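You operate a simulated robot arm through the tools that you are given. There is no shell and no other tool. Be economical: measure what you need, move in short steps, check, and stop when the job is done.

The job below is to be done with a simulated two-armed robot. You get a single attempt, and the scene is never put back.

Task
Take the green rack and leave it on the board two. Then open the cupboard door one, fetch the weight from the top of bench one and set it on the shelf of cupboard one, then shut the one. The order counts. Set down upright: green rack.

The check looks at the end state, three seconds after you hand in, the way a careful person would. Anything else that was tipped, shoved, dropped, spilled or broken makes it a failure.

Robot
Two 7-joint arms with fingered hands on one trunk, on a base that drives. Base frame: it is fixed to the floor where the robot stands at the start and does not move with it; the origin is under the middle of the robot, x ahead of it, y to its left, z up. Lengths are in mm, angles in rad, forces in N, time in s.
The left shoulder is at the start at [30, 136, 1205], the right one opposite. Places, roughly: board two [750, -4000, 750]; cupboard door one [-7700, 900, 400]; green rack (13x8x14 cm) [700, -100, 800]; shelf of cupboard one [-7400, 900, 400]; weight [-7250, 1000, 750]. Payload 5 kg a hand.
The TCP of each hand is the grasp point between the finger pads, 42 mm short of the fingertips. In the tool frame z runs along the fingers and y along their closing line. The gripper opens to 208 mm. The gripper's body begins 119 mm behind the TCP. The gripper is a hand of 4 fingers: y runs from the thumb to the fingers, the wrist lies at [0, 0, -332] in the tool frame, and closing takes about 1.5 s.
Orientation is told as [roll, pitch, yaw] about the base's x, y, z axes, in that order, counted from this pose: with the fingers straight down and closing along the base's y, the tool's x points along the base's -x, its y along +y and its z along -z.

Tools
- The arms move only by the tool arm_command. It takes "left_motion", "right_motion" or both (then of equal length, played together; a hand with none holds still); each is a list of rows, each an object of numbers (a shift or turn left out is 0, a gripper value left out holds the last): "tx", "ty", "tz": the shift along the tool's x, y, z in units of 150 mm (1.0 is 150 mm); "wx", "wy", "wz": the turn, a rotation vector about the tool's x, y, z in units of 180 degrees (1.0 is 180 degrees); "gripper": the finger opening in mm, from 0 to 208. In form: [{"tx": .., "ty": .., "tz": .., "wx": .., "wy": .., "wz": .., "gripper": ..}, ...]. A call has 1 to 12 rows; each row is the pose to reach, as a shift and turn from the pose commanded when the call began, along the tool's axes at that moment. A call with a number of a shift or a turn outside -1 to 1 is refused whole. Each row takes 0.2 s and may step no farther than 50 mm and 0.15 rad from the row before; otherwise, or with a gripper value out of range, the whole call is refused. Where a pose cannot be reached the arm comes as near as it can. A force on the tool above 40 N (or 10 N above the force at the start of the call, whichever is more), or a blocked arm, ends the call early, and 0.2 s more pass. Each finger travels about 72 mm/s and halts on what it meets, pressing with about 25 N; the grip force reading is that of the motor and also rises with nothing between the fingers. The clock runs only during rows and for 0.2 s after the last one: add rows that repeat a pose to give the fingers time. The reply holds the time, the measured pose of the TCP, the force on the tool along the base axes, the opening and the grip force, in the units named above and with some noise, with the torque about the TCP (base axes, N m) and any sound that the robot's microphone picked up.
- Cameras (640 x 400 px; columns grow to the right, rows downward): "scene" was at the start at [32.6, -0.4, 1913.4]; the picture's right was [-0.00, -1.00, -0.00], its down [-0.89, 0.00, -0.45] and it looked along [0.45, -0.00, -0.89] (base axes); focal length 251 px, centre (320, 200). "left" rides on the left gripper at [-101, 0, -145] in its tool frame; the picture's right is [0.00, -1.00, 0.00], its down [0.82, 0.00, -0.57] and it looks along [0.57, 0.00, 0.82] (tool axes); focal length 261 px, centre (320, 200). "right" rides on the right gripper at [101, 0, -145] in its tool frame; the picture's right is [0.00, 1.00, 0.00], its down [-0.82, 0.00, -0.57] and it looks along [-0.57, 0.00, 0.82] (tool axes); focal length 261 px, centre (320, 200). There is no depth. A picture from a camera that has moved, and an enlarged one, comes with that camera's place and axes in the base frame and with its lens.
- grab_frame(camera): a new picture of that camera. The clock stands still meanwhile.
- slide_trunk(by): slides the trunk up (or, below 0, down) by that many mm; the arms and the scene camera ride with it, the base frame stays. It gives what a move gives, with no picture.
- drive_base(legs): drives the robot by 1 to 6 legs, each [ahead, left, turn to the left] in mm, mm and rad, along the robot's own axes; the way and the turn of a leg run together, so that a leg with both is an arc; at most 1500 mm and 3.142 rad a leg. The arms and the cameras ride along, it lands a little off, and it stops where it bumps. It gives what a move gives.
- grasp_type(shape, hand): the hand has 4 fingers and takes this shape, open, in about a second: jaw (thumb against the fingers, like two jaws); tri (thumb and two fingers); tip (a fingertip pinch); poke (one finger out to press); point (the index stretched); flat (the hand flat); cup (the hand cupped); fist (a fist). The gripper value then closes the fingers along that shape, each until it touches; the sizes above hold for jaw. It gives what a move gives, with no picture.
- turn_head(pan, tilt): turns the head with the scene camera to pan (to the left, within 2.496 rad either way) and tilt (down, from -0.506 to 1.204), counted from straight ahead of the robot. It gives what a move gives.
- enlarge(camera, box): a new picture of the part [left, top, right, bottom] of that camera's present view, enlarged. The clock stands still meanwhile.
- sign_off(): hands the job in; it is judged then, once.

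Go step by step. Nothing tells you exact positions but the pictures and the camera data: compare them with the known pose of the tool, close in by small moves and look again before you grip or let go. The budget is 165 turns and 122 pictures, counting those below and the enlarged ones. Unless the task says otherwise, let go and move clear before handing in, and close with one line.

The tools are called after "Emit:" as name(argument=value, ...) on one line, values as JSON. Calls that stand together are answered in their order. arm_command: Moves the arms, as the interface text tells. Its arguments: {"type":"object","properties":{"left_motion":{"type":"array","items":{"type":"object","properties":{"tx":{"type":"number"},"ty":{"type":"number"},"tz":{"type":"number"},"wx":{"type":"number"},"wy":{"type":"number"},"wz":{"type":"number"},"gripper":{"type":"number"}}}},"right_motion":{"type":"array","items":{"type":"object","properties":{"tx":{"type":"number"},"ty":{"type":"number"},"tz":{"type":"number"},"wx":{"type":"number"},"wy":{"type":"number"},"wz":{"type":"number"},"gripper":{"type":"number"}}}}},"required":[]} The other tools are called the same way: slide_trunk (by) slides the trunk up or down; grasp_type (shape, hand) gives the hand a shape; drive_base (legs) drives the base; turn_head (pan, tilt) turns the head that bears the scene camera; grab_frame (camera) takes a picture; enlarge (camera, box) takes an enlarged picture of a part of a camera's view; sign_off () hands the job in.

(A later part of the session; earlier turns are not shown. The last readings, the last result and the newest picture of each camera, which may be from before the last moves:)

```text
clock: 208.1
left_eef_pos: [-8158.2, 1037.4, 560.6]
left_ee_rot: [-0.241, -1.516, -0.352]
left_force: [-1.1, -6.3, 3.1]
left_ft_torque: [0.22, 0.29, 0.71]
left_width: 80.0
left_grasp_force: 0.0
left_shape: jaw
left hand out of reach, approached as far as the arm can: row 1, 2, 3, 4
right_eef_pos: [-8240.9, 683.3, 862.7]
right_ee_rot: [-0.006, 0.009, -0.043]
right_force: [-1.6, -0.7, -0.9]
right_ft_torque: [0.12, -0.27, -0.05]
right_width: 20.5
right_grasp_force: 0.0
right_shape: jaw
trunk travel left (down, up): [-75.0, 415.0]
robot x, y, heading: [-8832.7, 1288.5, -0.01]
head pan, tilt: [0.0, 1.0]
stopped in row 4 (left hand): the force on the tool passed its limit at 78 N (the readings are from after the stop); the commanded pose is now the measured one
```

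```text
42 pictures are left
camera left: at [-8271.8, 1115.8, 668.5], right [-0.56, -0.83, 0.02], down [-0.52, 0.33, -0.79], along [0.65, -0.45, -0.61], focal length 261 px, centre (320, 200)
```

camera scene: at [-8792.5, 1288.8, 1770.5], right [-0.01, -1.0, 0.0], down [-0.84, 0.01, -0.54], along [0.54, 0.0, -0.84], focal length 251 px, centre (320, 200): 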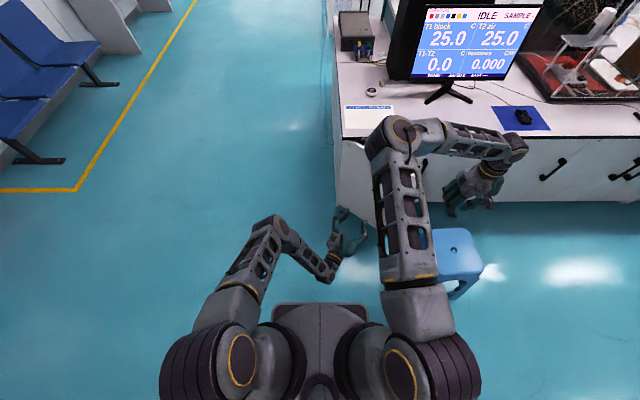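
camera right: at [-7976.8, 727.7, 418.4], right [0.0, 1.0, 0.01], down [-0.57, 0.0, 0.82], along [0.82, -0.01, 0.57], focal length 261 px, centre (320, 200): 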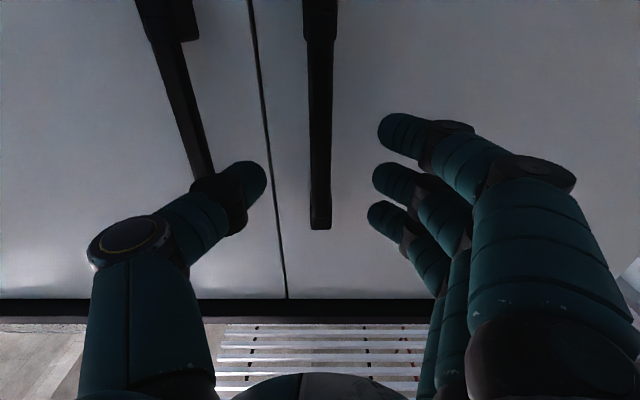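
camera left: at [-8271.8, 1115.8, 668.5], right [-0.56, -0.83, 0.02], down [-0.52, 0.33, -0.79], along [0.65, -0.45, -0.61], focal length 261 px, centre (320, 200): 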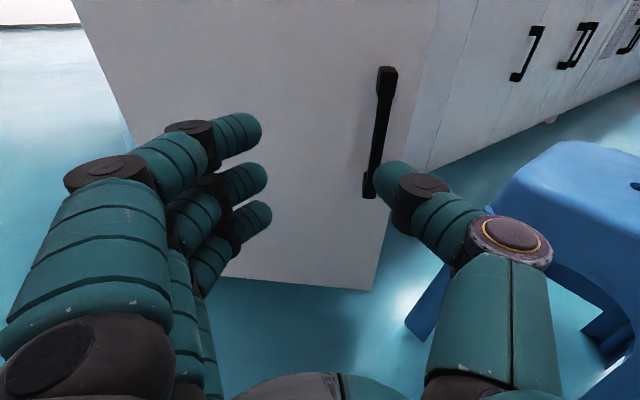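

The left wrist is too folded close to the body. I'll back the base 90 mm and lower the trunk the remaining 70 mm for a more extended posture.

Emit:
drive_base(legs=[[-90, 0, 0]])

Emit:
slide_trunk(by=-70)

Emit:
arm_command(left_motion=[{"tz": 0.2, "tx": -0.1, "wz": 0.005}, {"tz": 0.4, "tx": -0.2, "wz": 0.01}, {"tz": 0.6, "tx": -0.27, "ty": -0.1}, {"tz": 0.8, "tx": -0.27, "ty": -0.3}, {"tz": 1.0, "tx": -0.27, "ty": -0.5}])

Emit:
grab_frame(camera="left")

```text
clock: 209.2
left_eef_pos: [-8249.6, 1035.7, 562.3]
left_ee_rot: [-0.258, -1.52, -0.338]
left_force: [-0.1, -0.2, 1.1]
left_ft_torque: [0.09, 0.06, 0.1]
left_width: 80.3
left_grasp_force: 0.0
left_shape: jaw
right_eef_pos: [-8332.5, 685.6, 863.8]
right_ee_rot: [-0.004, 0.01, -0.045]
right_force: [-1.4, 0.7, 1.3]
right_ft_torque: [0.01, -0.16, 0.0]
right_width: 20.5
right_grasp_force: 0.1
right_shape: jaw
trunk travel left (down, up): [-75.0, 415.0]
robot x, y, heading: [-8922.5, 1290.1, -0.011]
head pan, tilt: [0.0, 1.0]
```

```text
clock: 210.2
left_eef_pos: [-8249.9, 1035.8, 492.3]
left_ee_rot: [-0.269, -1.519, -0.328]
left_force: [0.2, -0.4, 0.0]
left_ft_torque: [0.01, 0.04, 0.0]
left_width: 80.0
left_grasp_force: 0.0
left_shape: jaw
right_eef_pos: [-8330.6, 685.7, 792.9]
right_ee_rot: [-0.007, 0.009, -0.042]
right_force: [-0.3, -0.3, 0.4]
right_ft_torque: [-0.01, -0.04, 0.0]
right_width: 20.4
right_grasp_force: 0.1
right_shape: jaw
trunk travel left (down, up): [-5.0, 485.0]
robot x, y, heading: [-8923.0, 1288.6, -0.008]
head pan, tilt: [0.0, 1.0]
```

```text
clock: 211.4
left_eef_pos: [-8150.2, 981.4, 503.3]
left_ee_rot: [-0.309, -1.489, -0.213]
left_force: [-0.6, 0.8, 0.5]
left_ft_torque: [0.0, 0.01, 0.02]
left_width: 79.8
left_grasp_force: 0.1
left_shape: jaw
left hand out of reach, approached as far as the arm can: row 5
right_eef_pos: [-8329.8, 687.3, 793.3]
right_ee_rot: [-0.005, 0.009, -0.041]
right_force: [0.7, 0.4, 1.2]
right_ft_torque: [-0.11, 0.06, 0.0]
right_width: 20.5
right_grasp_force: 0.1
right_shape: jaw
trunk travel left (down, up): [-5.0, 485.0]
robot x, y, heading: [-8924.5, 1294.7, -0.009]
head pan, tilt: [0.0, 1.0]
stopped in row 5 (left hand): the force on the tool passed its limit at 56 N (the readings are from after the stop); the commanded pose is now the measured one
```

```text
41 pictures are left
camera left: at [-8265.1, 1052.3, 614.9], right [-0.5, -0.87, 0.03], down [-0.56, 0.3, -0.77], along [0.66, -0.4, -0.63], focal length 261 px, centre (320, 200)
```

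left: 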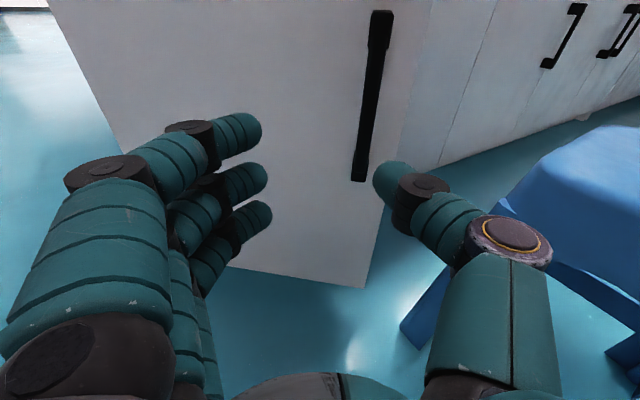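

The left arm can't reach that pose. A better idea: with the right hand pointing straight down, put the fingers behind the top of the door (door top ≈740, below the palm) and push it wider from the inside. First I stow the left hand.

Emit:
arm_command(left_motion=[{"tz": -0.2, "ty": 0.1, "tx": -0.1}, {"tz": -0.4, "ty": 0.3, "tx": -0.2}, {"tz": -0.6, "ty": 0.5, "tx": -0.3, "wx": -0.03}, {"tz": -0.7, "ty": 0.7, "tx": -0.4, "wx": -0.07}, {"tz": -0.7, "ty": 0.9, "tx": -0.6, "wx": -0.11}, {"tz": -0.7, "ty": 1.0, "tx": -0.8, "wx": -0.15}, {"tz": -0.7, "ty": 1.0, "tx": -1.0, "wx": -0.17}])

Emit:
arm_command(left_motion=[{"tx": -0.08, "ty": 0.08, "wy": 0.042}, {"tx": -0.16, "ty": 0.16, "wy": 0.084}, {"tx": -0.24, "ty": 0.24, "wy": 0.126}, {"tx": -0.32, "ty": 0.32, "wy": 0.168}, {"tx": -0.4, "ty": 0.4, "wy": 0.21}, {"tx": -0.48, "ty": 0.48, "wy": 0.252}, {"tx": -0.56, "ty": 0.56, "wy": 0.294}, {"tx": -0.64, "ty": 0.64, "wy": 0.336}, {"tx": -0.72, "ty": 0.72, "wy": 0.378}, {"tx": -0.8, "ty": 0.8, "wy": 0.42}, {"tx": -0.88, "ty": 0.88, "wy": 0.462}, {"tx": -0.96, "ty": 0.96, "wy": 0.49}])

Emit:
grab_frame(camera="scene")

```text
clock: 213.0
left_eef_pos: [-8153.6, 1159.8, 655.3]
left_ee_rot: [0.228, -1.49, -0.213]
left_force: [0.0, 0.0, -0.4]
left_ft_torque: [-0.02, 0.01, -0.03]
left_width: 79.9
left_grasp_force: 0.1
left_shape: jaw
right_eef_pos: [-8331.0, 686.7, 791.7]
right_ee_rot: [-0.006, 0.01, -0.042]
right_force: [-0.3, 0.1, 0.0]
right_ft_torque: [0.03, -0.06, 0.01]
right_width: 20.5
right_grasp_force: 0.0
right_shape: jaw
trunk travel left (down, up): [-5.0, 485.0]
robot x, y, heading: [-8923.2, 1291.1, -0.008]
head pan, tilt: [0.0, 1.0]
```

```text
clock: 215.6
left_eef_pos: [-8144.0, 1302.3, 802.7]
left_ee_rot: [0.018, 0.051, 0.009]
left_force: [0.4, 0.1, -1.2]
left_ft_torque: [0.02, 0.02, 0.03]
left_width: 79.8
left_grasp_force: 0.2
left_shape: jaw
right_eef_pos: [-8330.9, 686.1, 793.2]
right_ee_rot: [-0.004, 0.009, -0.043]
right_force: [0.3, -0.6, -0.9]
right_ft_torque: [-0.06, -0.01, -0.03]
right_width: 20.3
right_grasp_force: 0.1
right_shape: jaw
trunk travel left (down, up): [-5.0, 485.0]
robot x, y, heading: [-8927.2, 1289.5, -0.014]
head pan, tilt: [0.0, 1.0]
```

```text
40 pictures are left
camera scene: at [-8883.9, 1290.0, 1700.6], right [-0.01, -1.0, 0.0], down [-0.84, 0.01, -0.54], along [0.54, -0.01, -0.84], focal length 251 px, centre (320, 200)
```

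scene: 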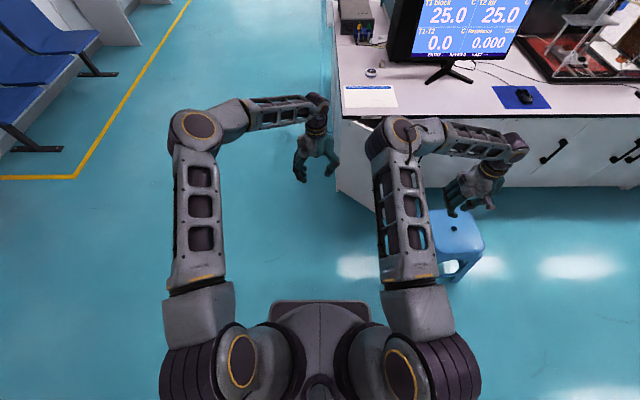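

Stowing the left hand farther out, then moving the base forward 250 mm with the right hand raised.

Emit:
arm_command(left_motion=[{"tx": 0.2, "ty": 0.2, "tz": -0.1}, {"tx": 0.4, "ty": 0.4, "tz": -0.2}, {"tx": 0.6, "ty": 0.6, "tz": -0.3}, {"tx": 0.8, "ty": 0.8, "tz": -0.4}, {"tx": 1.0, "ty": 1.0, "tz": -0.5}], right_motion=[{"tz": -0.1}, {"tz": -0.2}, {"tz": -0.3}, {"tz": -0.35}, {"tz": -0.4}])

Emit:
drive_base(legs=[[250, 0, 0.01]])

Emit:
arm_command(right_motion=[{"tx": -0.25, "ty": 0.1}, {"tx": -0.5, "ty": 0.2}, {"tx": -0.75, "ty": 0.3}, {"tx": -1.0, "ty": 0.4}])

Emit:
grab_frame(camera="right")

Emit:
grab_frame(camera="scene")

```text
clock: 216.8
left_eef_pos: [-8292.4, 1448.4, 887.1]
left_ee_rot: [0.016, 0.045, 0.012]
left_force: [-0.5, 0.0, 0.7]
left_ft_torque: [0.01, -0.09, 0.02]
left_width: 80.0
left_grasp_force: 0.1
left_shape: jaw
right_eef_pos: [-8332.4, 686.0, 852.6]
right_ee_rot: [-0.005, 0.007, -0.043]
right_force: [-2.1, 0.5, 0.9]
right_ft_torque: [0.0, -0.12, -0.01]
right_width: 20.6
right_grasp_force: 0.0
right_shape: jaw
trunk travel left (down, up): [-5.0, 485.0]
robot x, y, heading: [-8925.3, 1291.3, -0.013]
head pan, tilt: [0.0, 1.0]
```

```text
clock: 218.6
left_eef_pos: [-8044.5, 1455.4, 885.3]
left_ee_rot: [0.018, 0.048, 0.026]
left_force: [0.6, -0.7, -1.3]
left_ft_torque: [0.0, 0.1, 0.02]
left_width: 80.0
left_grasp_force: 0.1
left_shape: jaw
right_eef_pos: [-8074.0, 692.9, 850.6]
right_ee_rot: [-0.004, 0.01, -0.03]
right_force: [0.5, -0.4, 0.0]
right_ft_torque: [-0.03, 0.11, -0.02]
right_width: 20.2
right_grasp_force: 0.0
right_shape: jaw
trunk travel left (down, up): [-5.0, 485.0]
robot x, y, heading: [-8677.3, 1288.5, 0.003]
head pan, tilt: [0.0, 1.0]
```

```text
clock: 219.6
left_eef_pos: [-8044.8, 1456.2, 885.6]
left_ee_rot: [0.018, 0.048, 0.023]
left_force: [0.6, -0.5, -0.3]
left_ft_torque: [0.0, 0.04, 0.0]
left_width: 79.8
left_grasp_force: 0.1
left_shape: jaw
right_eef_pos: [-7924.7, 749.6, 850.4]
right_ee_rot: [-0.004, 0.011, -0.031]
right_force: [0.2, -0.3, 0.0]
right_ft_torque: [0.04, 0.03, -0.01]
right_width: 20.4
right_grasp_force: 0.0
right_shape: jaw
trunk travel left (down, up): [-5.0, 485.0]
robot x, y, heading: [-8675.4, 1288.2, 0.002]
head pan, tilt: [0.0, 1.0]
```

```text
39 pictures are left
camera right: at [-8024.6, 751.9, 993.9], right [0.04, 1.0, -0.01], down [0.83, -0.03, 0.56], along [0.56, -0.02, -0.83], focal length 261 px, centre (320, 200)
```

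right: 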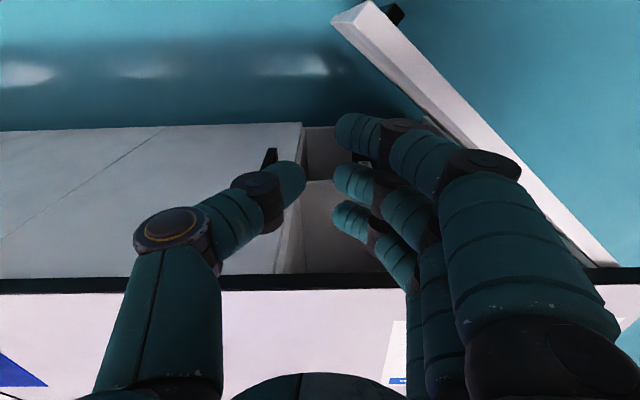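

```text
38 pictures are left
camera scene: at [-8635.4, 1289.4, 1700.5], right [0.0, -1.0, 0.0], down [-0.84, 0.0, -0.54], along [0.54, 0.0, -0.84], focal length 251 px, centre (320, 200)
```

scene: 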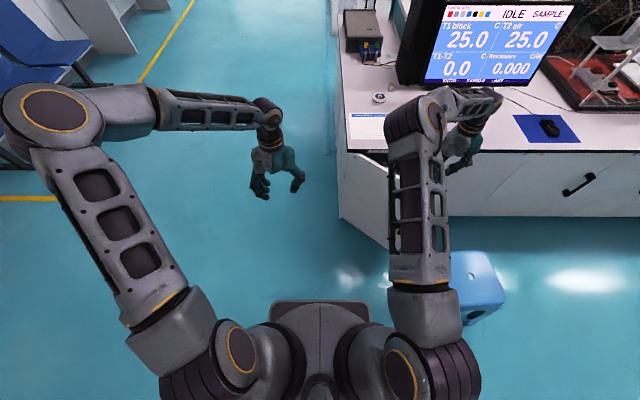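

From above I can see the door's top edge, and the fingers are over the gap on its inner side. Lowering the fingers behind the door, then pushing slowly along the arc.

Emit:
arm_command(right_motion=[{"tz": 0.27, "gripper": 10}, {"tz": 0.54}, {"tz": 0.8}, {"tz": 1.0}])

Emit:
arm_command(right_motion=[{"ty": 0.12}, {"ty": 0.24}, {"ty": 0.36}, {"ty": 0.46}, {"ty": 0.53, "tx": 0.0}, {"ty": 0.58, "tx": 0.06}, {"ty": 0.64, "tx": 0.13}, {"ty": 0.7, "tx": 0.2}, {"ty": 0.76, "tx": 0.27}, {"ty": 0.82, "tx": 0.34}, {"ty": 0.88, "tx": 0.41}])

Emit:
grab_frame(camera="right")

```text
clock: 220.6
left_eef_pos: [-8044.9, 1455.4, 884.5]
left_ee_rot: [0.016, 0.048, 0.024]
left_force: [-0.1, -0.1, 0.0]
left_ft_torque: [0.03, 0.05, 0.0]
left_width: 79.9
left_grasp_force: 0.0
left_shape: jaw
right_eef_pos: [-7924.7, 748.4, 699.6]
right_ee_rot: [-0.003, 0.008, -0.028]
right_force: [-0.5, 0.0, 1.0]
right_ft_torque: [0.08, 0.08, 0.01]
right_width: 10.5
right_grasp_force: 0.0
right_shape: jaw
trunk travel left (down, up): [-5.0, 485.0]
robot x, y, heading: [-8676.0, 1288.5, 0.008]
head pan, tilt: [0.0, 1.0]
```

```text
clock: 223.0
left_eef_pos: [-8044.7, 1455.3, 885.5]
left_ee_rot: [0.017, 0.048, 0.023]
left_force: [-1.0, -0.5, 0.7]
left_ft_torque: [-0.02, -0.02, 0.03]
left_width: 79.6
left_grasp_force: 0.0
left_shape: jaw
right_eef_pos: [-7983.6, 883.0, 699.8]
right_ee_rot: [-0.005, 0.011, -0.028]
right_force: [-1.0, 1.1, -0.8]
right_ft_torque: [0.01, -0.01, 0.0]
right_width: 10.4
right_grasp_force: 0.0
right_shape: jaw
trunk travel left (down, up): [-5.0, 485.0]
robot x, y, heading: [-8674.9, 1294.5, 0.001]
head pan, tilt: [0.0, 1.0]
```

```text
37 pictures are left
camera right: at [-8083.3, 884.8, 843.9], right [0.03, 1.0, -0.01], down [0.83, -0.02, 0.56], along [0.56, -0.02, -0.83], focal length 261 px, centre (320, 200)
```

right: 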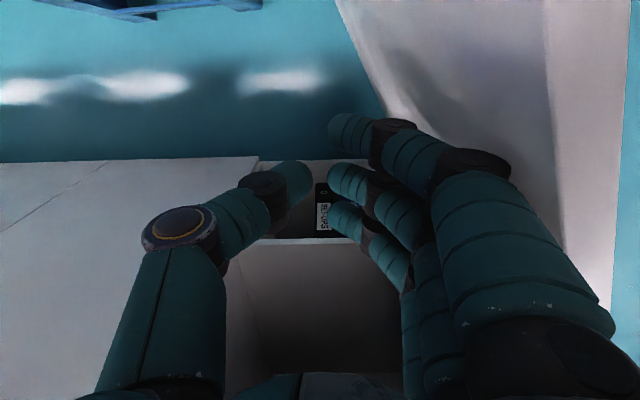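

The door is swinging open. Continuing the push along the arc.

Emit:
arm_command(right_motion=[{"tx": 0.08, "ty": 0.09}, {"tx": 0.16, "ty": 0.18}, {"tx": 0.24, "ty": 0.27}, {"tx": 0.32, "ty": 0.36}, {"tx": 0.38, "ty": 0.46}, {"tx": 0.44, "ty": 0.57}, {"tx": 0.5, "ty": 0.68}, {"tx": 0.55, "ty": 0.79}, {"tx": 0.6, "ty": 0.9}, {"tx": 0.64, "ty": 1.0}])

Emit:
arm_command(right_motion=[{"tx": 0.02, "ty": 0.08}, {"tx": 0.04, "ty": 0.16}, {"tx": 0.06, "ty": 0.24}, {"tx": 0.07, "ty": 0.32}])

Emit:
grab_frame(camera="right")

Emit:
grab_frame(camera="scene")

```text
clock: 225.2
left_eef_pos: [-8044.9, 1457.1, 886.0]
left_ee_rot: [0.017, 0.048, 0.025]
left_force: [-0.7, 0.1, 0.0]
left_ft_torque: [-0.02, 0.01, -0.03]
left_width: 79.8
left_grasp_force: 0.0
left_shape: jaw
right_eef_pos: [-8074.6, 1035.6, 699.3]
right_ee_rot: [-0.005, 0.008, -0.027]
right_force: [-0.4, 0.3, 0.6]
right_ft_torque: [-0.01, -0.04, -0.02]
right_width: 10.0
right_grasp_force: 0.0
right_shape: jaw
trunk travel left (down, up): [-5.0, 485.0]
robot x, y, heading: [-8674.6, 1290.0, 0.001]
head pan, tilt: [0.0, 1.0]
```

```text
clock: 226.2
left_eef_pos: [-8045.3, 1455.1, 885.1]
left_ee_rot: [0.018, 0.05, 0.025]
left_force: [0.1, -0.3, 0.2]
left_ft_torque: [-0.04, 0.01, 0.02]
left_width: 79.7
left_grasp_force: 0.0
left_shape: jaw
right_eef_pos: [-8084.7, 1082.7, 700.1]
right_ee_rot: [-0.004, 0.009, -0.027]
right_force: [-0.6, -0.6, -0.3]
right_ft_torque: [-0.01, 0.0, 0.01]
right_width: 10.4
right_grasp_force: 0.1
right_shape: jaw
trunk travel left (down, up): [-5.0, 485.0]
robot x, y, heading: [-8670.7, 1288.4, 0.004]
head pan, tilt: [0.0, 1.0]
```

```text
36 pictures are left
camera right: at [-8183.3, 1086.0, 844.2], right [0.03, 1.0, -0.01], down [0.83, -0.02, 0.56], along [0.56, -0.02, -0.83], focal length 261 px, centre (320, 200)
```

right: 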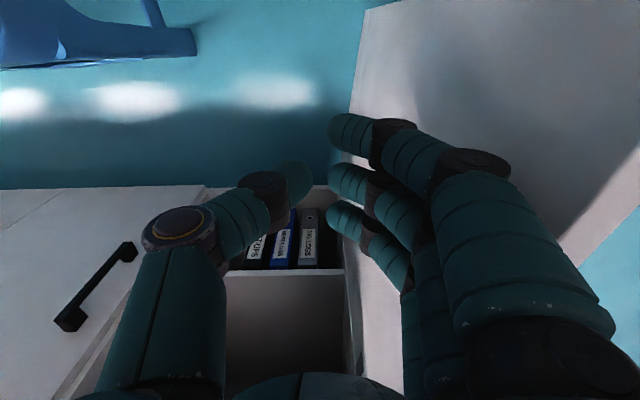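

```text
35 pictures are left
camera scene: at [-8636.2, 1289.9, 1700.6], right [0.0, -1.0, 0.0], down [-0.84, 0.0, -0.54], along [0.54, 0.0, -0.84], focal length 251 px, centre (320, 200)
```

scene: 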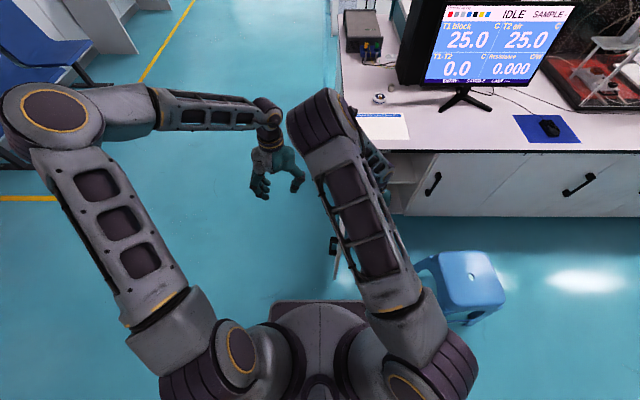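

The door is about 85–90° open; the shelf (above binders) shows inside at z≈420–450. A small extra push, then raise the hand clear.

Emit:
arm_command(right_motion=[{"ty": 0.08}, {"ty": 0.16}, {"ty": 0.24}, {"ty": 0.32}, {"ty": 0.4}, {"ty": 0.4}])

Emit:
arm_command(right_motion=[{"ty": -0.1}, {"ty": -0.3}, {"ty": -0.4, "tz": -0.3}, {"ty": -0.4, "tz": -0.6}, {"ty": -0.4, "tz": -0.9}, {"ty": -0.6, "tz": -1.0}])

Emit:
grab_frame(camera="right")

```text
clock: 227.7
left_eef_pos: [-8044.3, 1452.7, 884.8]
left_ee_rot: [0.019, 0.047, 0.023]
left_force: [-0.3, -0.2, -0.1]
left_ft_torque: [-0.04, 0.01, -0.02]
left_width: 80.0
left_grasp_force: 0.0
left_shape: jaw
right_eef_pos: [-8081.4, 1133.3, 700.4]
right_ee_rot: [-0.013, 0.009, -0.039]
right_force: [-4.8, -18.9, 1.8]
right_ft_torque: [0.9, -0.24, -0.51]
right_width: 8.5
right_grasp_force: 0.1
right_shape: jaw
trunk travel left (down, up): [-5.0, 485.0]
robot x, y, heading: [-8673.7, 1290.2, -0.002]
head pan, tilt: [0.0, 1.0]
stopped in row 6 (right hand): the force on the tool passed its limit at 41 N (the readings are from after the stop); the commanded pose is now the measured one
```

```text
clock: 229.1
left_eef_pos: [-8045.2, 1452.8, 885.5]
left_ee_rot: [0.017, 0.048, 0.023]
left_force: [0.3, -0.3, 0.4]
left_ft_torque: [0.08, 0.02, -0.03]
left_width: 79.8
left_grasp_force: 0.1
left_shape: jaw
right_eef_pos: [-8081.1, 1045.8, 850.2]
right_ee_rot: [-0.012, 0.008, -0.034]
right_force: [0.5, 0.0, 0.0]
right_ft_torque: [0.03, 0.02, 0.0]
right_width: 10.0
right_grasp_force: 0.0
right_shape: jaw
trunk travel left (down, up): [-5.0, 485.0]
robot x, y, heading: [-8676.9, 1289.5, -0.002]
head pan, tilt: [0.0, 1.0]
```

```text
34 pictures are left
camera right: at [-8181.8, 1049.2, 992.9], right [0.04, 1.0, -0.01], down [0.82, -0.03, 0.56], along [0.56, -0.03, -0.83], focal length 261 px, centre (320, 200)
```

right: 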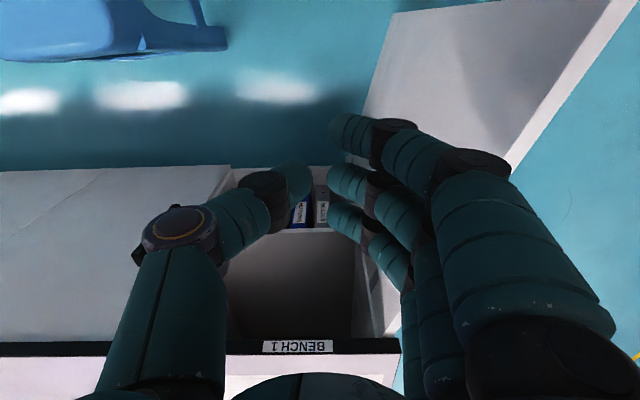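

The door is open to its stop (>90°). Now raise the trunk and drive around to the bench's end to fetch the weight.

Emit:
slide_trunk(by=220)

Emit:
drive_base(legs=[[-300, 0, 0], [0, 750, 0], [1450, 0, 0], [420, 0, 0], [0, 0, -1.571], [300, 0, 0]])

Emit:
turn_head(pan=0, tilt=0.85)

Emit:
grab_frame(camera="scene")

```text
clock: 231.4
left_eef_pos: [-8045.6, 1454.3, 1106.0]
left_ee_rot: [0.016, 0.049, 0.024]
left_force: [0.4, -0.3, -0.8]
left_ft_torque: [-0.01, 0.03, -0.02]
left_width: 79.9
left_grasp_force: 0.1
left_shape: jaw
right_eef_pos: [-8082.1, 1047.5, 1068.7]
right_ee_rot: [-0.01, 0.009, -0.034]
right_force: [-0.9, 1.3, -0.6]
right_ft_torque: [-0.06, 0.04, -0.01]
right_width: 10.0
right_grasp_force: 0.1
right_shape: jaw
trunk travel left (down, up): [-225.0, 265.0]
robot x, y, heading: [-8677.0, 1291.3, 0.001]
head pan, tilt: [0.0, 1.0]
```

```text
clock: 251.6
left_eef_pos: [-6951.0, 1090.9, 1104.4]
left_ee_rot: [0.018, 0.05, -1.562]
left_force: [-0.1, -0.7, -1.4]
left_ft_torque: [0.08, -0.01, 0.01]
left_width: 79.9
left_grasp_force: 0.1
left_shape: jaw
right_eef_pos: [-7357.7, 1134.2, 1068.0]
right_ee_rot: [-0.009, 0.009, -1.619]
right_force: [0.1, -0.7, -0.1]
right_ft_torque: [0.09, 0.02, 0.0]
right_width: 9.9
right_grasp_force: 0.0
right_shape: jaw
trunk travel left (down, up): [-225.0, 265.0]
robot x, y, heading: [-7109.7, 1723.8, -1.583]
head pan, tilt: [0.0, 1.0]
```

```text
clock: 252.3
left_eef_pos: [-6951.5, 1091.7, 1105.5]
left_ee_rot: [0.017, 0.047, -1.561]
left_force: [-0.7, -0.5, -0.6]
left_ft_torque: [0.0, -0.01, -0.01]
left_width: 79.7
left_grasp_force: 0.0
left_shape: jaw
right_eef_pos: [-7358.5, 1134.6, 1069.8]
right_ee_rot: [-0.012, 0.007, -1.619]
right_force: [-0.3, 0.9, 0.6]
right_ft_torque: [-0.04, 0.01, -0.01]
right_width: 10.2
right_grasp_force: 0.1
right_shape: jaw
trunk travel left (down, up): [-225.0, 265.0]
robot x, y, heading: [-7106.7, 1723.7, -1.582]
head pan, tilt: [0.0, 0.85]
```

```text
33 pictures are left
camera scene: at [-7108.3, 1676.6, 1931.7], right [-1.0, 0.01, 0.0], down [0.01, 0.75, -0.66], along [-0.01, -0.66, -0.75], focal length 251 px, centre (320, 200)
```

scene: 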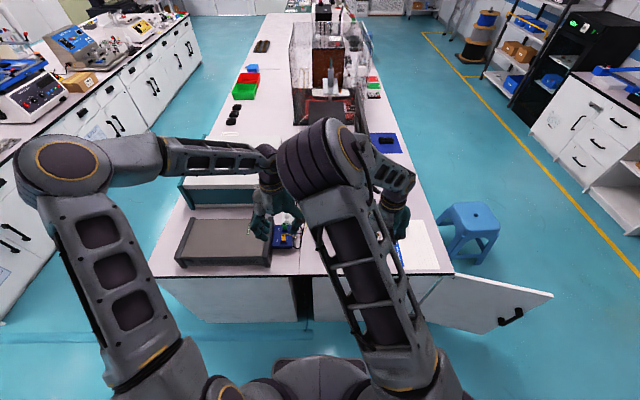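

At the bench end now, with the door clearly open. Checking the weight with the right hand camera.

Emit:
grab_frame(camera="right")

```text
32 pictures are left
camera right: at [-7351.3, 1232.1, 1213.1], right [1.0, -0.05, -0.01], down [-0.04, -0.82, 0.57], along [-0.04, -0.56, -0.82], focal length 261 px, centre (320, 200)
```

right: 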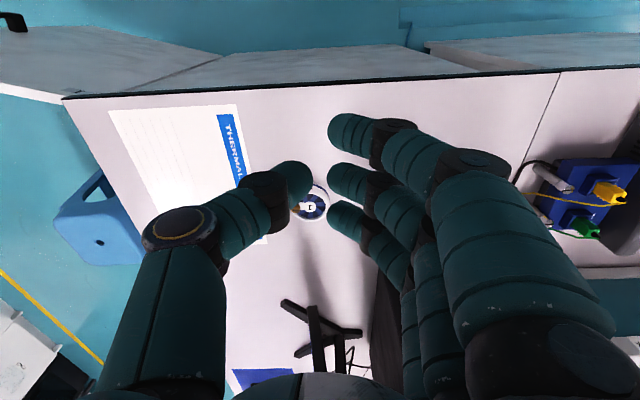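

The white-and-blue ring is at about (-7391,938); the weight is hidden behind the fingers. Shifting the hand and opening it to see.

Emit:
arm_command(right_motion=[{"ty": 0.2, "gripper": 120}, {"ty": 0.4}, {"ty": 0.55}, {"ty": 0.55}, {"ty": 0.55}])

Emit:
grab_frame(camera="right")

```text
clock: 253.5
left_eef_pos: [-6950.7, 1092.3, 1105.2]
left_ee_rot: [0.018, 0.048, -1.563]
left_force: [0.5, 0.1, -0.1]
left_ft_torque: [0.03, 0.0, -0.01]
left_width: 79.7
left_grasp_force: 0.1
left_shape: jaw
right_eef_pos: [-7274.9, 1130.2, 1067.1]
right_ee_rot: [-0.011, 0.007, -1.62]
right_force: [1.4, -0.3, 0.4]
right_ft_torque: [0.0, 0.0, -0.01]
right_width: 118.9
right_grasp_force: 0.1
right_shape: jaw
trunk travel left (down, up): [-225.0, 265.0]
robot x, y, heading: [-7105.3, 1723.2, -1.588]
head pan, tilt: [0.0, 0.85]
```

```text
31 pictures are left
camera right: at [-7268.4, 1227.4, 1210.9], right [1.0, -0.05, -0.01], down [-0.04, -0.82, 0.57], along [-0.04, -0.56, -0.82], focal length 261 px, centre (320, 200)
```

right: 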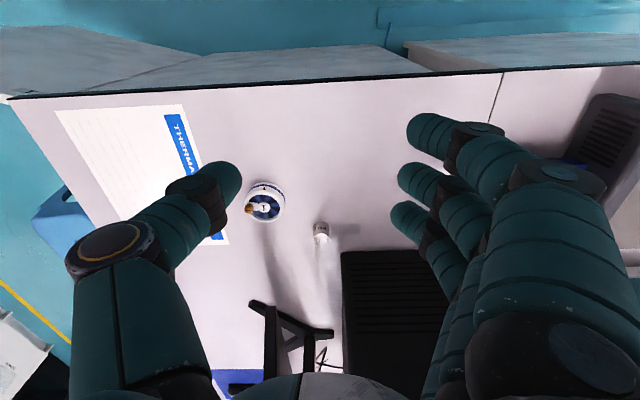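

Emit:
enlarge(camera="right", box=[230, 160, 390, 260])

```text
4.00 times, centred on (310, 210) of right
camera zoom: at [-7268.4, 1227.4, 1210.9], right [1.0, -0.05, -0.01], down [-0.04, -0.82, 0.57], along [-0.04, -0.56, -0.82], focal length 1043 px, centre (360, 160)
```

zoom: 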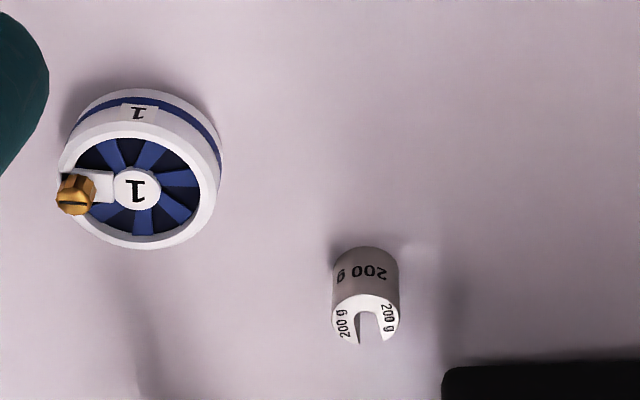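

The weight is a small slotted 200 g cylinder at about (-7291,860), top z≈818. I'll tilt the hand 30° forward and approach above it.

Emit:
arm_command(right_motion=[{"tx": -0.2, "tz": 0.1, "wy": -0.035, "gripper": 100}, {"tx": -0.4, "tz": 0.2, "wy": -0.07}, {"tx": -0.6, "tz": 0.3, "wy": -0.105}, {"tx": -0.8, "tz": 0.4, "wy": -0.14}, {"tx": -1.0, "tz": 0.5, "wy": -0.1667}])

Emit:
grab_frame(camera="right")

```text
clock: 254.7
left_eef_pos: [-6947.8, 1090.9, 1104.8]
left_ee_rot: [0.018, 0.05, -1.56]
left_force: [1.9, 0.1, -0.2]
left_ft_torque: [0.1, 0.21, 0.03]
left_width: 80.0
left_grasp_force: 0.0
left_shape: jaw
right_eef_pos: [-7279.3, 982.1, 992.1]
right_ee_rot: [-0.016, -0.515, -1.611]
right_force: [1.7, -1.6, 0.1]
right_ft_torque: [0.16, 0.1, -0.09]
right_width: 100.6
right_grasp_force: 0.0
right_shape: jaw
trunk travel left (down, up): [-225.0, 265.0]
robot x, y, heading: [-7108.7, 1726.0, -1.578]
head pan, tilt: [0.0, 0.85]
```

```text
29 pictures are left
camera right: at [-7270.7, 1138.5, 1067.3], right [1.0, -0.05, -0.01], down [-0.01, -0.43, 0.9], along [-0.05, -0.9, -0.43], focal length 261 px, centre (320, 200)
```

right: 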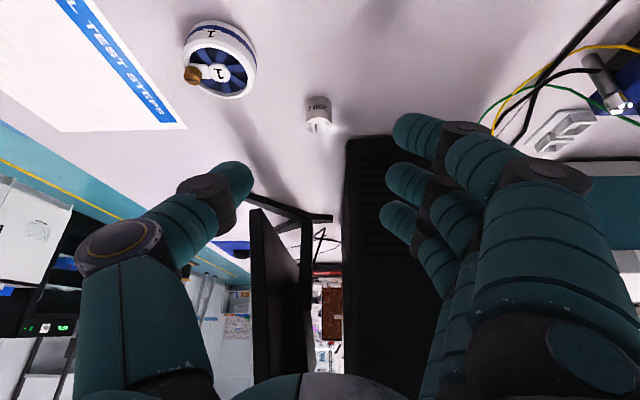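

Weight at about (-7289,856). Approaching along the hand's axis, stopping short for a check.

Emit:
arm_command(right_motion=[{"tx": -0.14, "ty": -0.02, "gripper": 76}, {"tx": -0.14, "ty": -0.02, "tz": 0.25}, {"tx": -0.14, "ty": -0.02, "tz": 0.5}, {"tx": -0.14, "ty": -0.02, "tz": 0.75}, {"tx": -0.14, "ty": -0.02, "tz": 0.9}])

Emit:
grab_frame(camera="right")

```text
clock: 255.9
left_eef_pos: [-6951.1, 1092.3, 1105.8]
left_ee_rot: [0.017, 0.046, -1.563]
left_force: [0.1, 0.2, 0.6]
left_ft_torque: [-0.03, -0.02, -0.02]
left_width: 80.0
left_grasp_force: 0.0
left_shape: jaw
right_eef_pos: [-7292.6, 896.0, 884.1]
right_ee_rot: [-0.013, -0.517, -1.614]
right_force: [0.2, -0.1, 0.6]
right_ft_torque: [0.04, -0.01, 0.01]
right_width: 76.6
right_grasp_force: 0.0
right_shape: jaw
trunk travel left (down, up): [-225.0, 265.0]
robot x, y, heading: [-7105.1, 1727.2, -1.585]
head pan, tilt: [0.0, 0.85]
```

```text
28 pictures are left
camera right: at [-7283.3, 1052.3, 960.0], right [1.0, -0.05, -0.01], down [-0.02, -0.43, 0.9], along [-0.05, -0.9, -0.43], focal length 261 px, centre (320, 200)
```

right: 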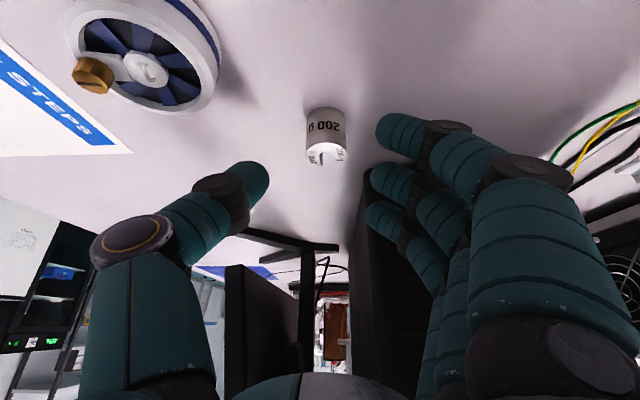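

Aligned; weight needs +6 mm in the closing direction and 52 mm along the axis. Moving in and closing.

Emit:
arm_command(right_motion=[{"ty": 0.04, "tz": 0.12}, {"ty": 0.04, "tz": 0.24}, {"ty": 0.04, "tz": 0.34}])

Emit:
grab_frame(camera="right")

```text
clock: 256.5
left_eef_pos: [-6951.1, 1092.8, 1105.7]
left_ee_rot: [0.018, 0.045, -1.562]
left_force: [-0.2, -0.1, -0.7]
left_ft_torque: [0.08, -0.04, 0.0]
left_width: 79.9
left_grasp_force: 0.1
left_shape: jaw
right_eef_pos: [-7284.4, 884.4, 859.6]
right_ee_rot: [-0.01, -0.515, -1.61]
right_force: [0.9, 16.8, 21.7]
right_ft_torque: [-0.02, -1.08, 0.65]
right_width: 76.0
right_grasp_force: 0.3
right_shape: jaw
trunk travel left (down, up): [-225.0, 265.0]
robot x, y, heading: [-7105.0, 1724.0, -1.588]
head pan, tilt: [0.0, 0.85]
stopped in row 2 (right hand): the force on the tool passed its limit at 58 N (the readings are from after the stop); the commanded pose is now the measured one
```

```text
27 pictures are left
camera right: at [-7276.6, 1040.5, 933.8], right [1.0, -0.05, -0.01], down [-0.01, -0.43, 0.9], along [-0.05, -0.9, -0.43], focal length 261 px, centre (320, 200)
```

right: 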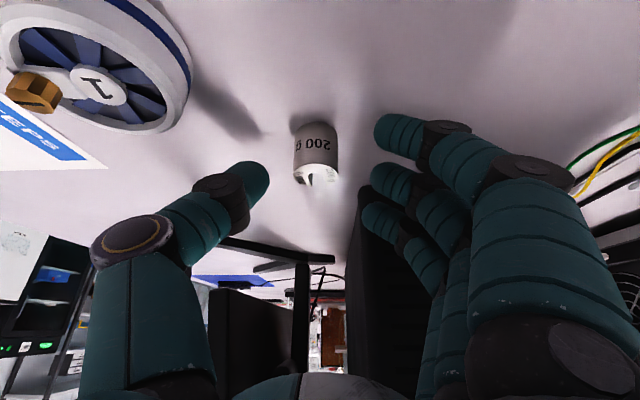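

The fingers touched something — probably the PC tower's front just beyond the weight. I'll back off and turn the hand 45° about vertical so the fingers stay away from the tower.

Emit:
arm_command(right_motion=[{"tz": -0.1}, {"tz": -0.3}, {"tz": -0.5}, {"tz": -0.5, "wx": -0.02, "wz": -0.035}, {"tz": -0.5, "wx": -0.04, "wz": -0.07}, {"tz": -0.5, "wx": -0.06, "wz": -0.104}, {"tz": -0.5, "wx": -0.08, "wz": -0.139}, {"tz": -0.5, "wx": -0.1, "wz": -0.173}, {"tz": -0.5, "wx": -0.125, "wz": -0.2165, "gripper": 70}])

Emit:
grab_frame(camera="right")

```text
refused: row 9 steps farther than a row can; nothing moved
```

```text
26 pictures are left
camera right: at [-7276.6, 1040.5, 933.8], right [1.0, -0.05, -0.01], down [-0.01, -0.43, 0.9], along [-0.05, -0.9, -0.43], focal length 261 px, centre (320, 200)
```

right: 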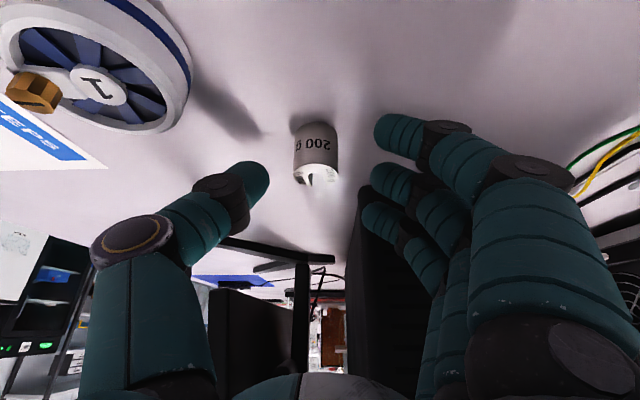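

Emit:
arm_command(right_motion=[{"tz": -0.1}, {"tz": -0.3}, {"tz": -0.5}, {"tz": -0.5, "wx": -0.02, "wz": -0.035}, {"tz": -0.5, "wx": -0.04, "wz": -0.07}, {"tz": -0.5, "wx": -0.06, "wz": -0.104}, {"tz": -0.5, "wx": -0.08, "wz": -0.139}, {"tz": -0.5, "wx": -0.1, "wz": -0.173}, {"tz": -0.5, "wx": -0.115, "wz": -0.199}, {"tz": -0.5, "wx": -0.125, "wz": -0.2165, "gripper": 70}])

Emit:
grab_frame(camera="right")

```text
clock: 258.7
left_eef_pos: [-6956.3, 1091.5, 1106.7]
left_ee_rot: [0.019, 0.046, -1.562]
left_force: [-4.9, 0.1, 2.0]
left_ft_torque: [-0.01, -0.56, -0.07]
left_width: 80.1
left_grasp_force: 0.0
left_shape: jaw
right_eef_pos: [-7284.0, 917.4, 922.7]
right_ee_rot: [0.004, -0.515, -0.829]
right_force: [0.2, -0.4, 0.3]
right_ft_torque: [0.13, 0.0, 0.06]
right_width: 70.1
right_grasp_force: 0.1
right_shape: jaw
trunk travel left (down, up): [-225.0, 265.0]
robot x, y, heading: [-7109.2, 1723.5, -1.588]
head pan, tilt: [0.0, 0.85]
```

```text
25 pictures are left
camera right: at [-7391.8, 1032.3, 998.3], right [0.74, 0.67, 0.01], down [0.29, -0.32, 0.9], along [0.61, -0.66, -0.43], focal length 261 px, centre (320, 200)
```

right: 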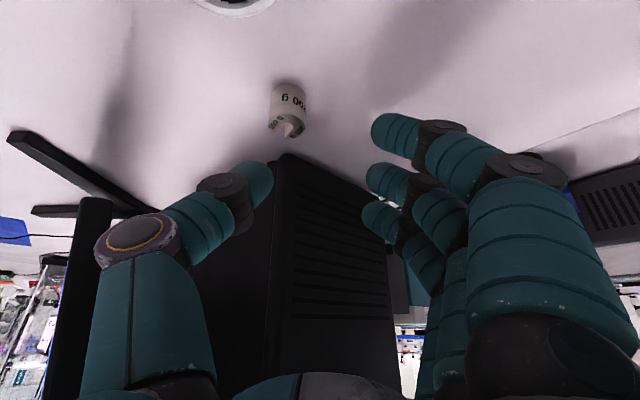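

Re-triangulating, the bench top here is z≈809 and the weight is at about (-7292,893), top ≈847 — so the fingers had merely touched the bench. Approaching again with corrected heights.

Emit:
arm_command(right_motion=[{"tx": 0.1, "ty": -0.1}, {"tx": 0.19, "ty": -0.16, "tz": 0.05}, {"tx": 0.19, "ty": -0.16, "tz": 0.2}])

Emit:
grab_frame(camera="right")

```text
clock: 259.5
left_eef_pos: [-6950.0, 1091.9, 1104.2]
left_ee_rot: [0.019, 0.05, -1.564]
left_force: [0.1, -0.5, 0.0]
left_ft_torque: [0.05, -0.01, 0.03]
left_width: 80.0
left_grasp_force: 0.0
left_shape: jaw
right_eef_pos: [-7306.4, 909.6, 882.7]
right_ee_rot: [0.002, -0.507, -0.833]
right_force: [-1.6, -1.0, -0.1]
right_ft_torque: [0.13, -0.12, 0.12]
right_width: 70.2
right_grasp_force: 0.0
right_shape: jaw
trunk travel left (down, up): [-225.0, 265.0]
robot x, y, heading: [-7109.4, 1724.3, -1.591]
head pan, tilt: [0.0, 0.85]
```

```text
24 pictures are left
camera right: at [-7414.8, 1025.2, 957.4], right [0.74, 0.67, 0.0], down [0.29, -0.33, 0.9], along [0.6, -0.67, -0.44], focal length 261 px, centre (320, 200)
```

right: 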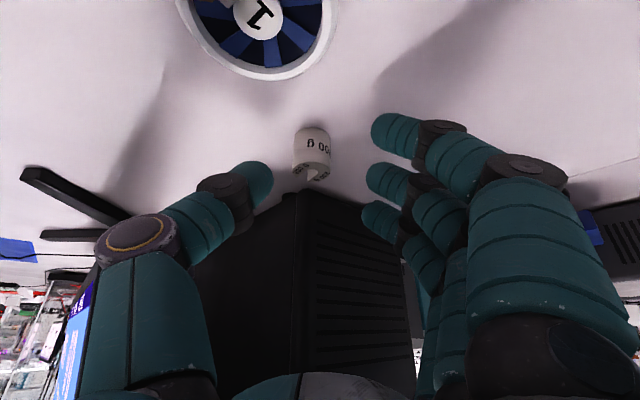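

Nearly in place: final small descent with an 8 mm sideways correction, then close.

Emit:
arm_command(right_motion=[{"tx": 0.03, "ty": -0.05, "tz": 0.05}, {"tx": 0.036, "ty": -0.05, "tz": 0.1}, {"tx": 0.036, "ty": -0.05, "tz": 0.115, "gripper": 70}, {"tx": 0.036, "ty": -0.05, "tz": 0.115, "gripper": 0}, {"tx": 0.036, "ty": -0.05, "tz": 0.115}, {"tx": 0.036, "ty": -0.05, "tz": 0.115}, {"tx": 0.036, "ty": -0.05, "tz": 0.115}, {"tx": 0.036, "ty": -0.05, "tz": 0.115}])

Emit:
grab_frame(camera="right")

```text
clock: 261.3
left_eef_pos: [-6950.1, 1091.8, 1105.0]
left_ee_rot: [0.018, 0.049, -1.563]
left_force: [0.6, 0.1, 0.4]
left_ft_torque: [0.02, 0.0, -0.02]
left_width: 80.0
left_grasp_force: 0.1
left_shape: jaw
right_eef_pos: [-7311.4, 903.2, 864.0]
right_ee_rot: [-0.001, -0.509, -0.831]
right_force: [-0.5, 0.1, 0.6]
right_ft_torque: [0.01, 0.03, 0.0]
right_width: 0.0
right_grasp_force: 25.2
right_shape: jaw
trunk travel left (down, up): [-225.0, 265.0]
robot x, y, heading: [-7107.6, 1724.7, -1.581]
head pan, tilt: [0.0, 0.85]
```

```text
23 pictures are left
camera right: at [-7418.4, 1017.5, 940.1], right [0.74, 0.67, 0.0], down [0.29, -0.33, 0.9], along [0.6, -0.67, -0.44], focal length 261 px, centre (320, 200)
```

right: 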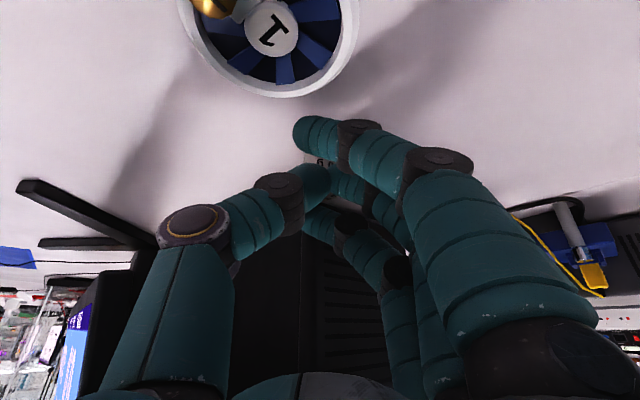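

The fingers closed just above/in front of the weight; it sits lower (z≈797–833, centre (-7289,875)). I'll open, rise, reduce the tilt to 10° and retry.

Emit:
arm_command(right_motion=[{"gripper": 76}, {"gripper": 76}, {"gripper": 76}, {"gripper": 76}, {"tz": -0.2}, {"tz": -0.4}, {"tz": -0.4, "wy": 0.037}, {"tz": -0.4, "wy": 0.074}, {"tz": -0.4, "wy": 0.107}])

Emit:
grab_frame(camera="right")

```text
clock: 263.3
left_eef_pos: [-6950.0, 1090.2, 1104.5]
left_ee_rot: [0.016, 0.05, -1.563]
left_force: [0.8, -0.5, -0.5]
left_ft_torque: [0.05, 0.17, 0.0]
left_width: 80.1
left_grasp_force: 0.1
left_shape: jaw
right_eef_pos: [-7330.8, 924.2, 916.8]
right_ee_rot: [0.002, -0.169, -0.833]
right_force: [-0.1, -0.1, -0.5]
right_ft_torque: [0.0, -0.02, 0.0]
right_width: 75.5
right_grasp_force: 0.1
right_shape: jaw
trunk travel left (down, up): [-225.0, 265.0]
robot x, y, heading: [-7105.9, 1721.2, -1.582]
head pan, tilt: [0.0, 0.85]
```

```text
22 pictures are left
camera right: at [-7414.5, 1014.0, 1040.8], right [0.74, 0.67, 0.0], down [0.48, -0.53, 0.7], along [0.47, -0.52, -0.71], focal length 261 px, centre (320, 200)
```

right: 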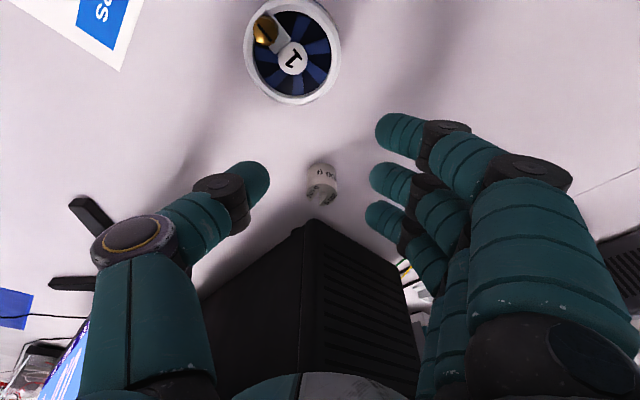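

Weight reads (-7285,872) again. Moving over it and down, stopping ~20 mm short to verify.

Emit:
arm_command(right_motion=[{"tx": -0.17}, {"tx": -0.34}, {"tx": -0.34, "tz": 0.18}, {"tx": -0.34, "tz": 0.33}])

Emit:
grab_frame(camera="right")

```text
clock: 264.3
left_eef_pos: [-6949.8, 1091.2, 1105.6]
left_ee_rot: [0.017, 0.049, -1.564]
left_force: [-0.1, -0.5, 0.1]
left_ft_torque: [0.0, 0.05, 0.04]
left_width: 80.0
left_grasp_force: 0.0
left_shape: jaw
right_eef_pos: [-7289.2, 879.0, 878.0]
right_ee_rot: [0.0, -0.172, -0.832]
right_force: [-0.5, -0.7, 0.8]
right_ft_torque: [0.07, 0.01, 0.01]
right_width: 75.5
right_grasp_force: 0.0
right_shape: jaw
trunk travel left (down, up): [-225.0, 265.0]
robot x, y, heading: [-7108.6, 1724.7, -1.581]
head pan, tilt: [0.0, 0.85]
```

```text
21 pictures are left
camera right: at [-7373.6, 969.4, 1002.2], right [0.74, 0.67, 0.0], down [0.48, -0.53, 0.7], along [0.47, -0.52, -0.71], focal length 261 px, centre (320, 200)
```

right: 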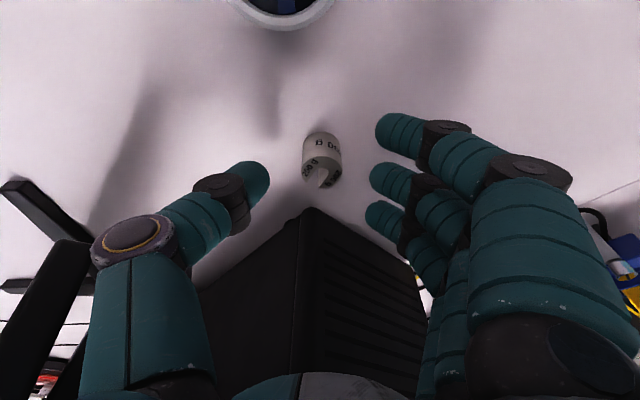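

Weight centre confirmed at (-7281,870,814). Final 25 mm down and close.

Emit:
arm_command(right_motion=[{"tz": 0.06}, {"tz": 0.12}, {"tz": 0.165}, {"tz": 0.165, "gripper": 0}, {"tz": 0.165}, {"tz": 0.165}, {"tz": 0.165}, {"tz": 0.165}, {"tz": 0.165}])

Emit:
grab_frame(camera="right")

```text
clock: 266.3
left_eef_pos: [-6952.0, 1091.6, 1105.3]
left_ee_rot: [0.018, 0.046, -1.561]
left_force: [-0.4, 0.4, 0.2]
left_ft_torque: [0.01, 0.02, 0.0]
left_width: 79.8
left_grasp_force: 0.1
left_shape: jaw
right_eef_pos: [-7288.3, 877.5, 853.2]
right_ee_rot: [0.001, -0.173, -0.83]
right_force: [-1.4, -1.1, 4.5]
right_ft_torque: [-0.01, 0.0, -0.01]
right_width: 11.4
right_grasp_force: 24.9
right_shape: jaw
trunk travel left (down, up): [-225.0, 265.0]
robot x, y, heading: [-7104.5, 1726.4, -1.58]
head pan, tilt: [0.0, 0.85]
```

```text
20 pictures are left
camera right: at [-7371.5, 967.3, 976.9], right [0.74, 0.67, 0.0], down [0.48, -0.53, 0.7], along [0.47, -0.52, -0.71], focal length 261 px, centre (320, 200)
```

right: 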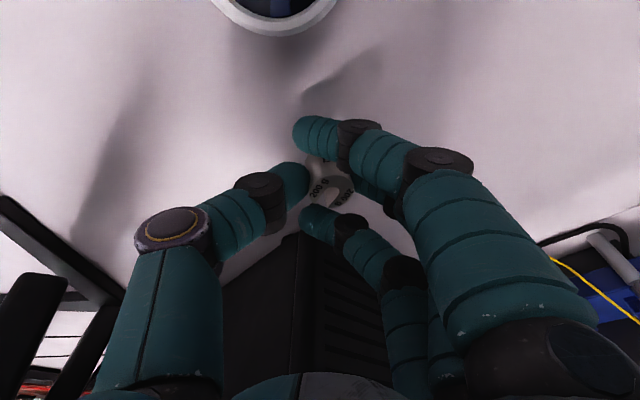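

The weight is held between thumb and middle finger. Lifting to test.

Emit:
arm_command(right_motion=[{"tz": -0.1, "gripper": 0}, {"tz": -0.3}, {"tz": -0.6}, {"tz": -0.9}])

Emit:
grab_frame(camera="right")

```text
clock: 267.3
left_eef_pos: [-6949.6, 1092.8, 1104.8]
left_ee_rot: [0.017, 0.049, -1.56]
left_force: [0.1, 0.3, 0.2]
left_ft_torque: [-0.12, 0.02, -0.01]
left_width: 80.1
left_grasp_force: 0.1
left_shape: jaw
right_eef_pos: [-7301.4, 895.5, 988.0]
right_ee_rot: [0.001, -0.173, -0.829]
right_force: [0.5, 2.2, -2.3]
right_ft_torque: [-0.2, 0.1, 0.0]
right_width: 10.5
right_grasp_force: 25.4
right_shape: jaw
trunk travel left (down, up): [-225.0, 265.0]
robot x, y, heading: [-7109.1, 1723.8, -1.585]
head pan, tilt: [0.0, 0.85]
```

```text
19 pictures are left
camera right: at [-7385.6, 985.5, 1111.7], right [0.74, 0.67, 0.0], down [0.48, -0.53, 0.7], along [0.47, -0.52, -0.71], focal length 261 px, centre (320, 200)
```

right: 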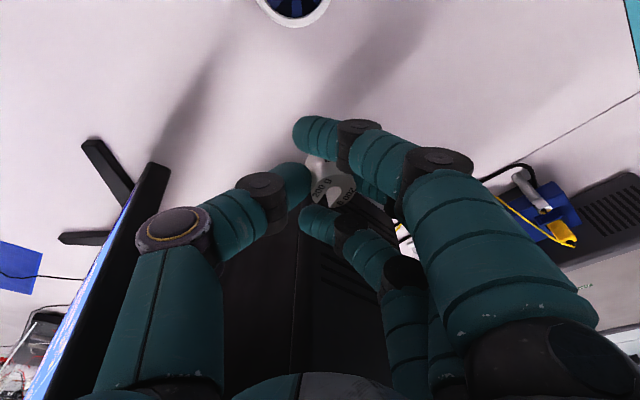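

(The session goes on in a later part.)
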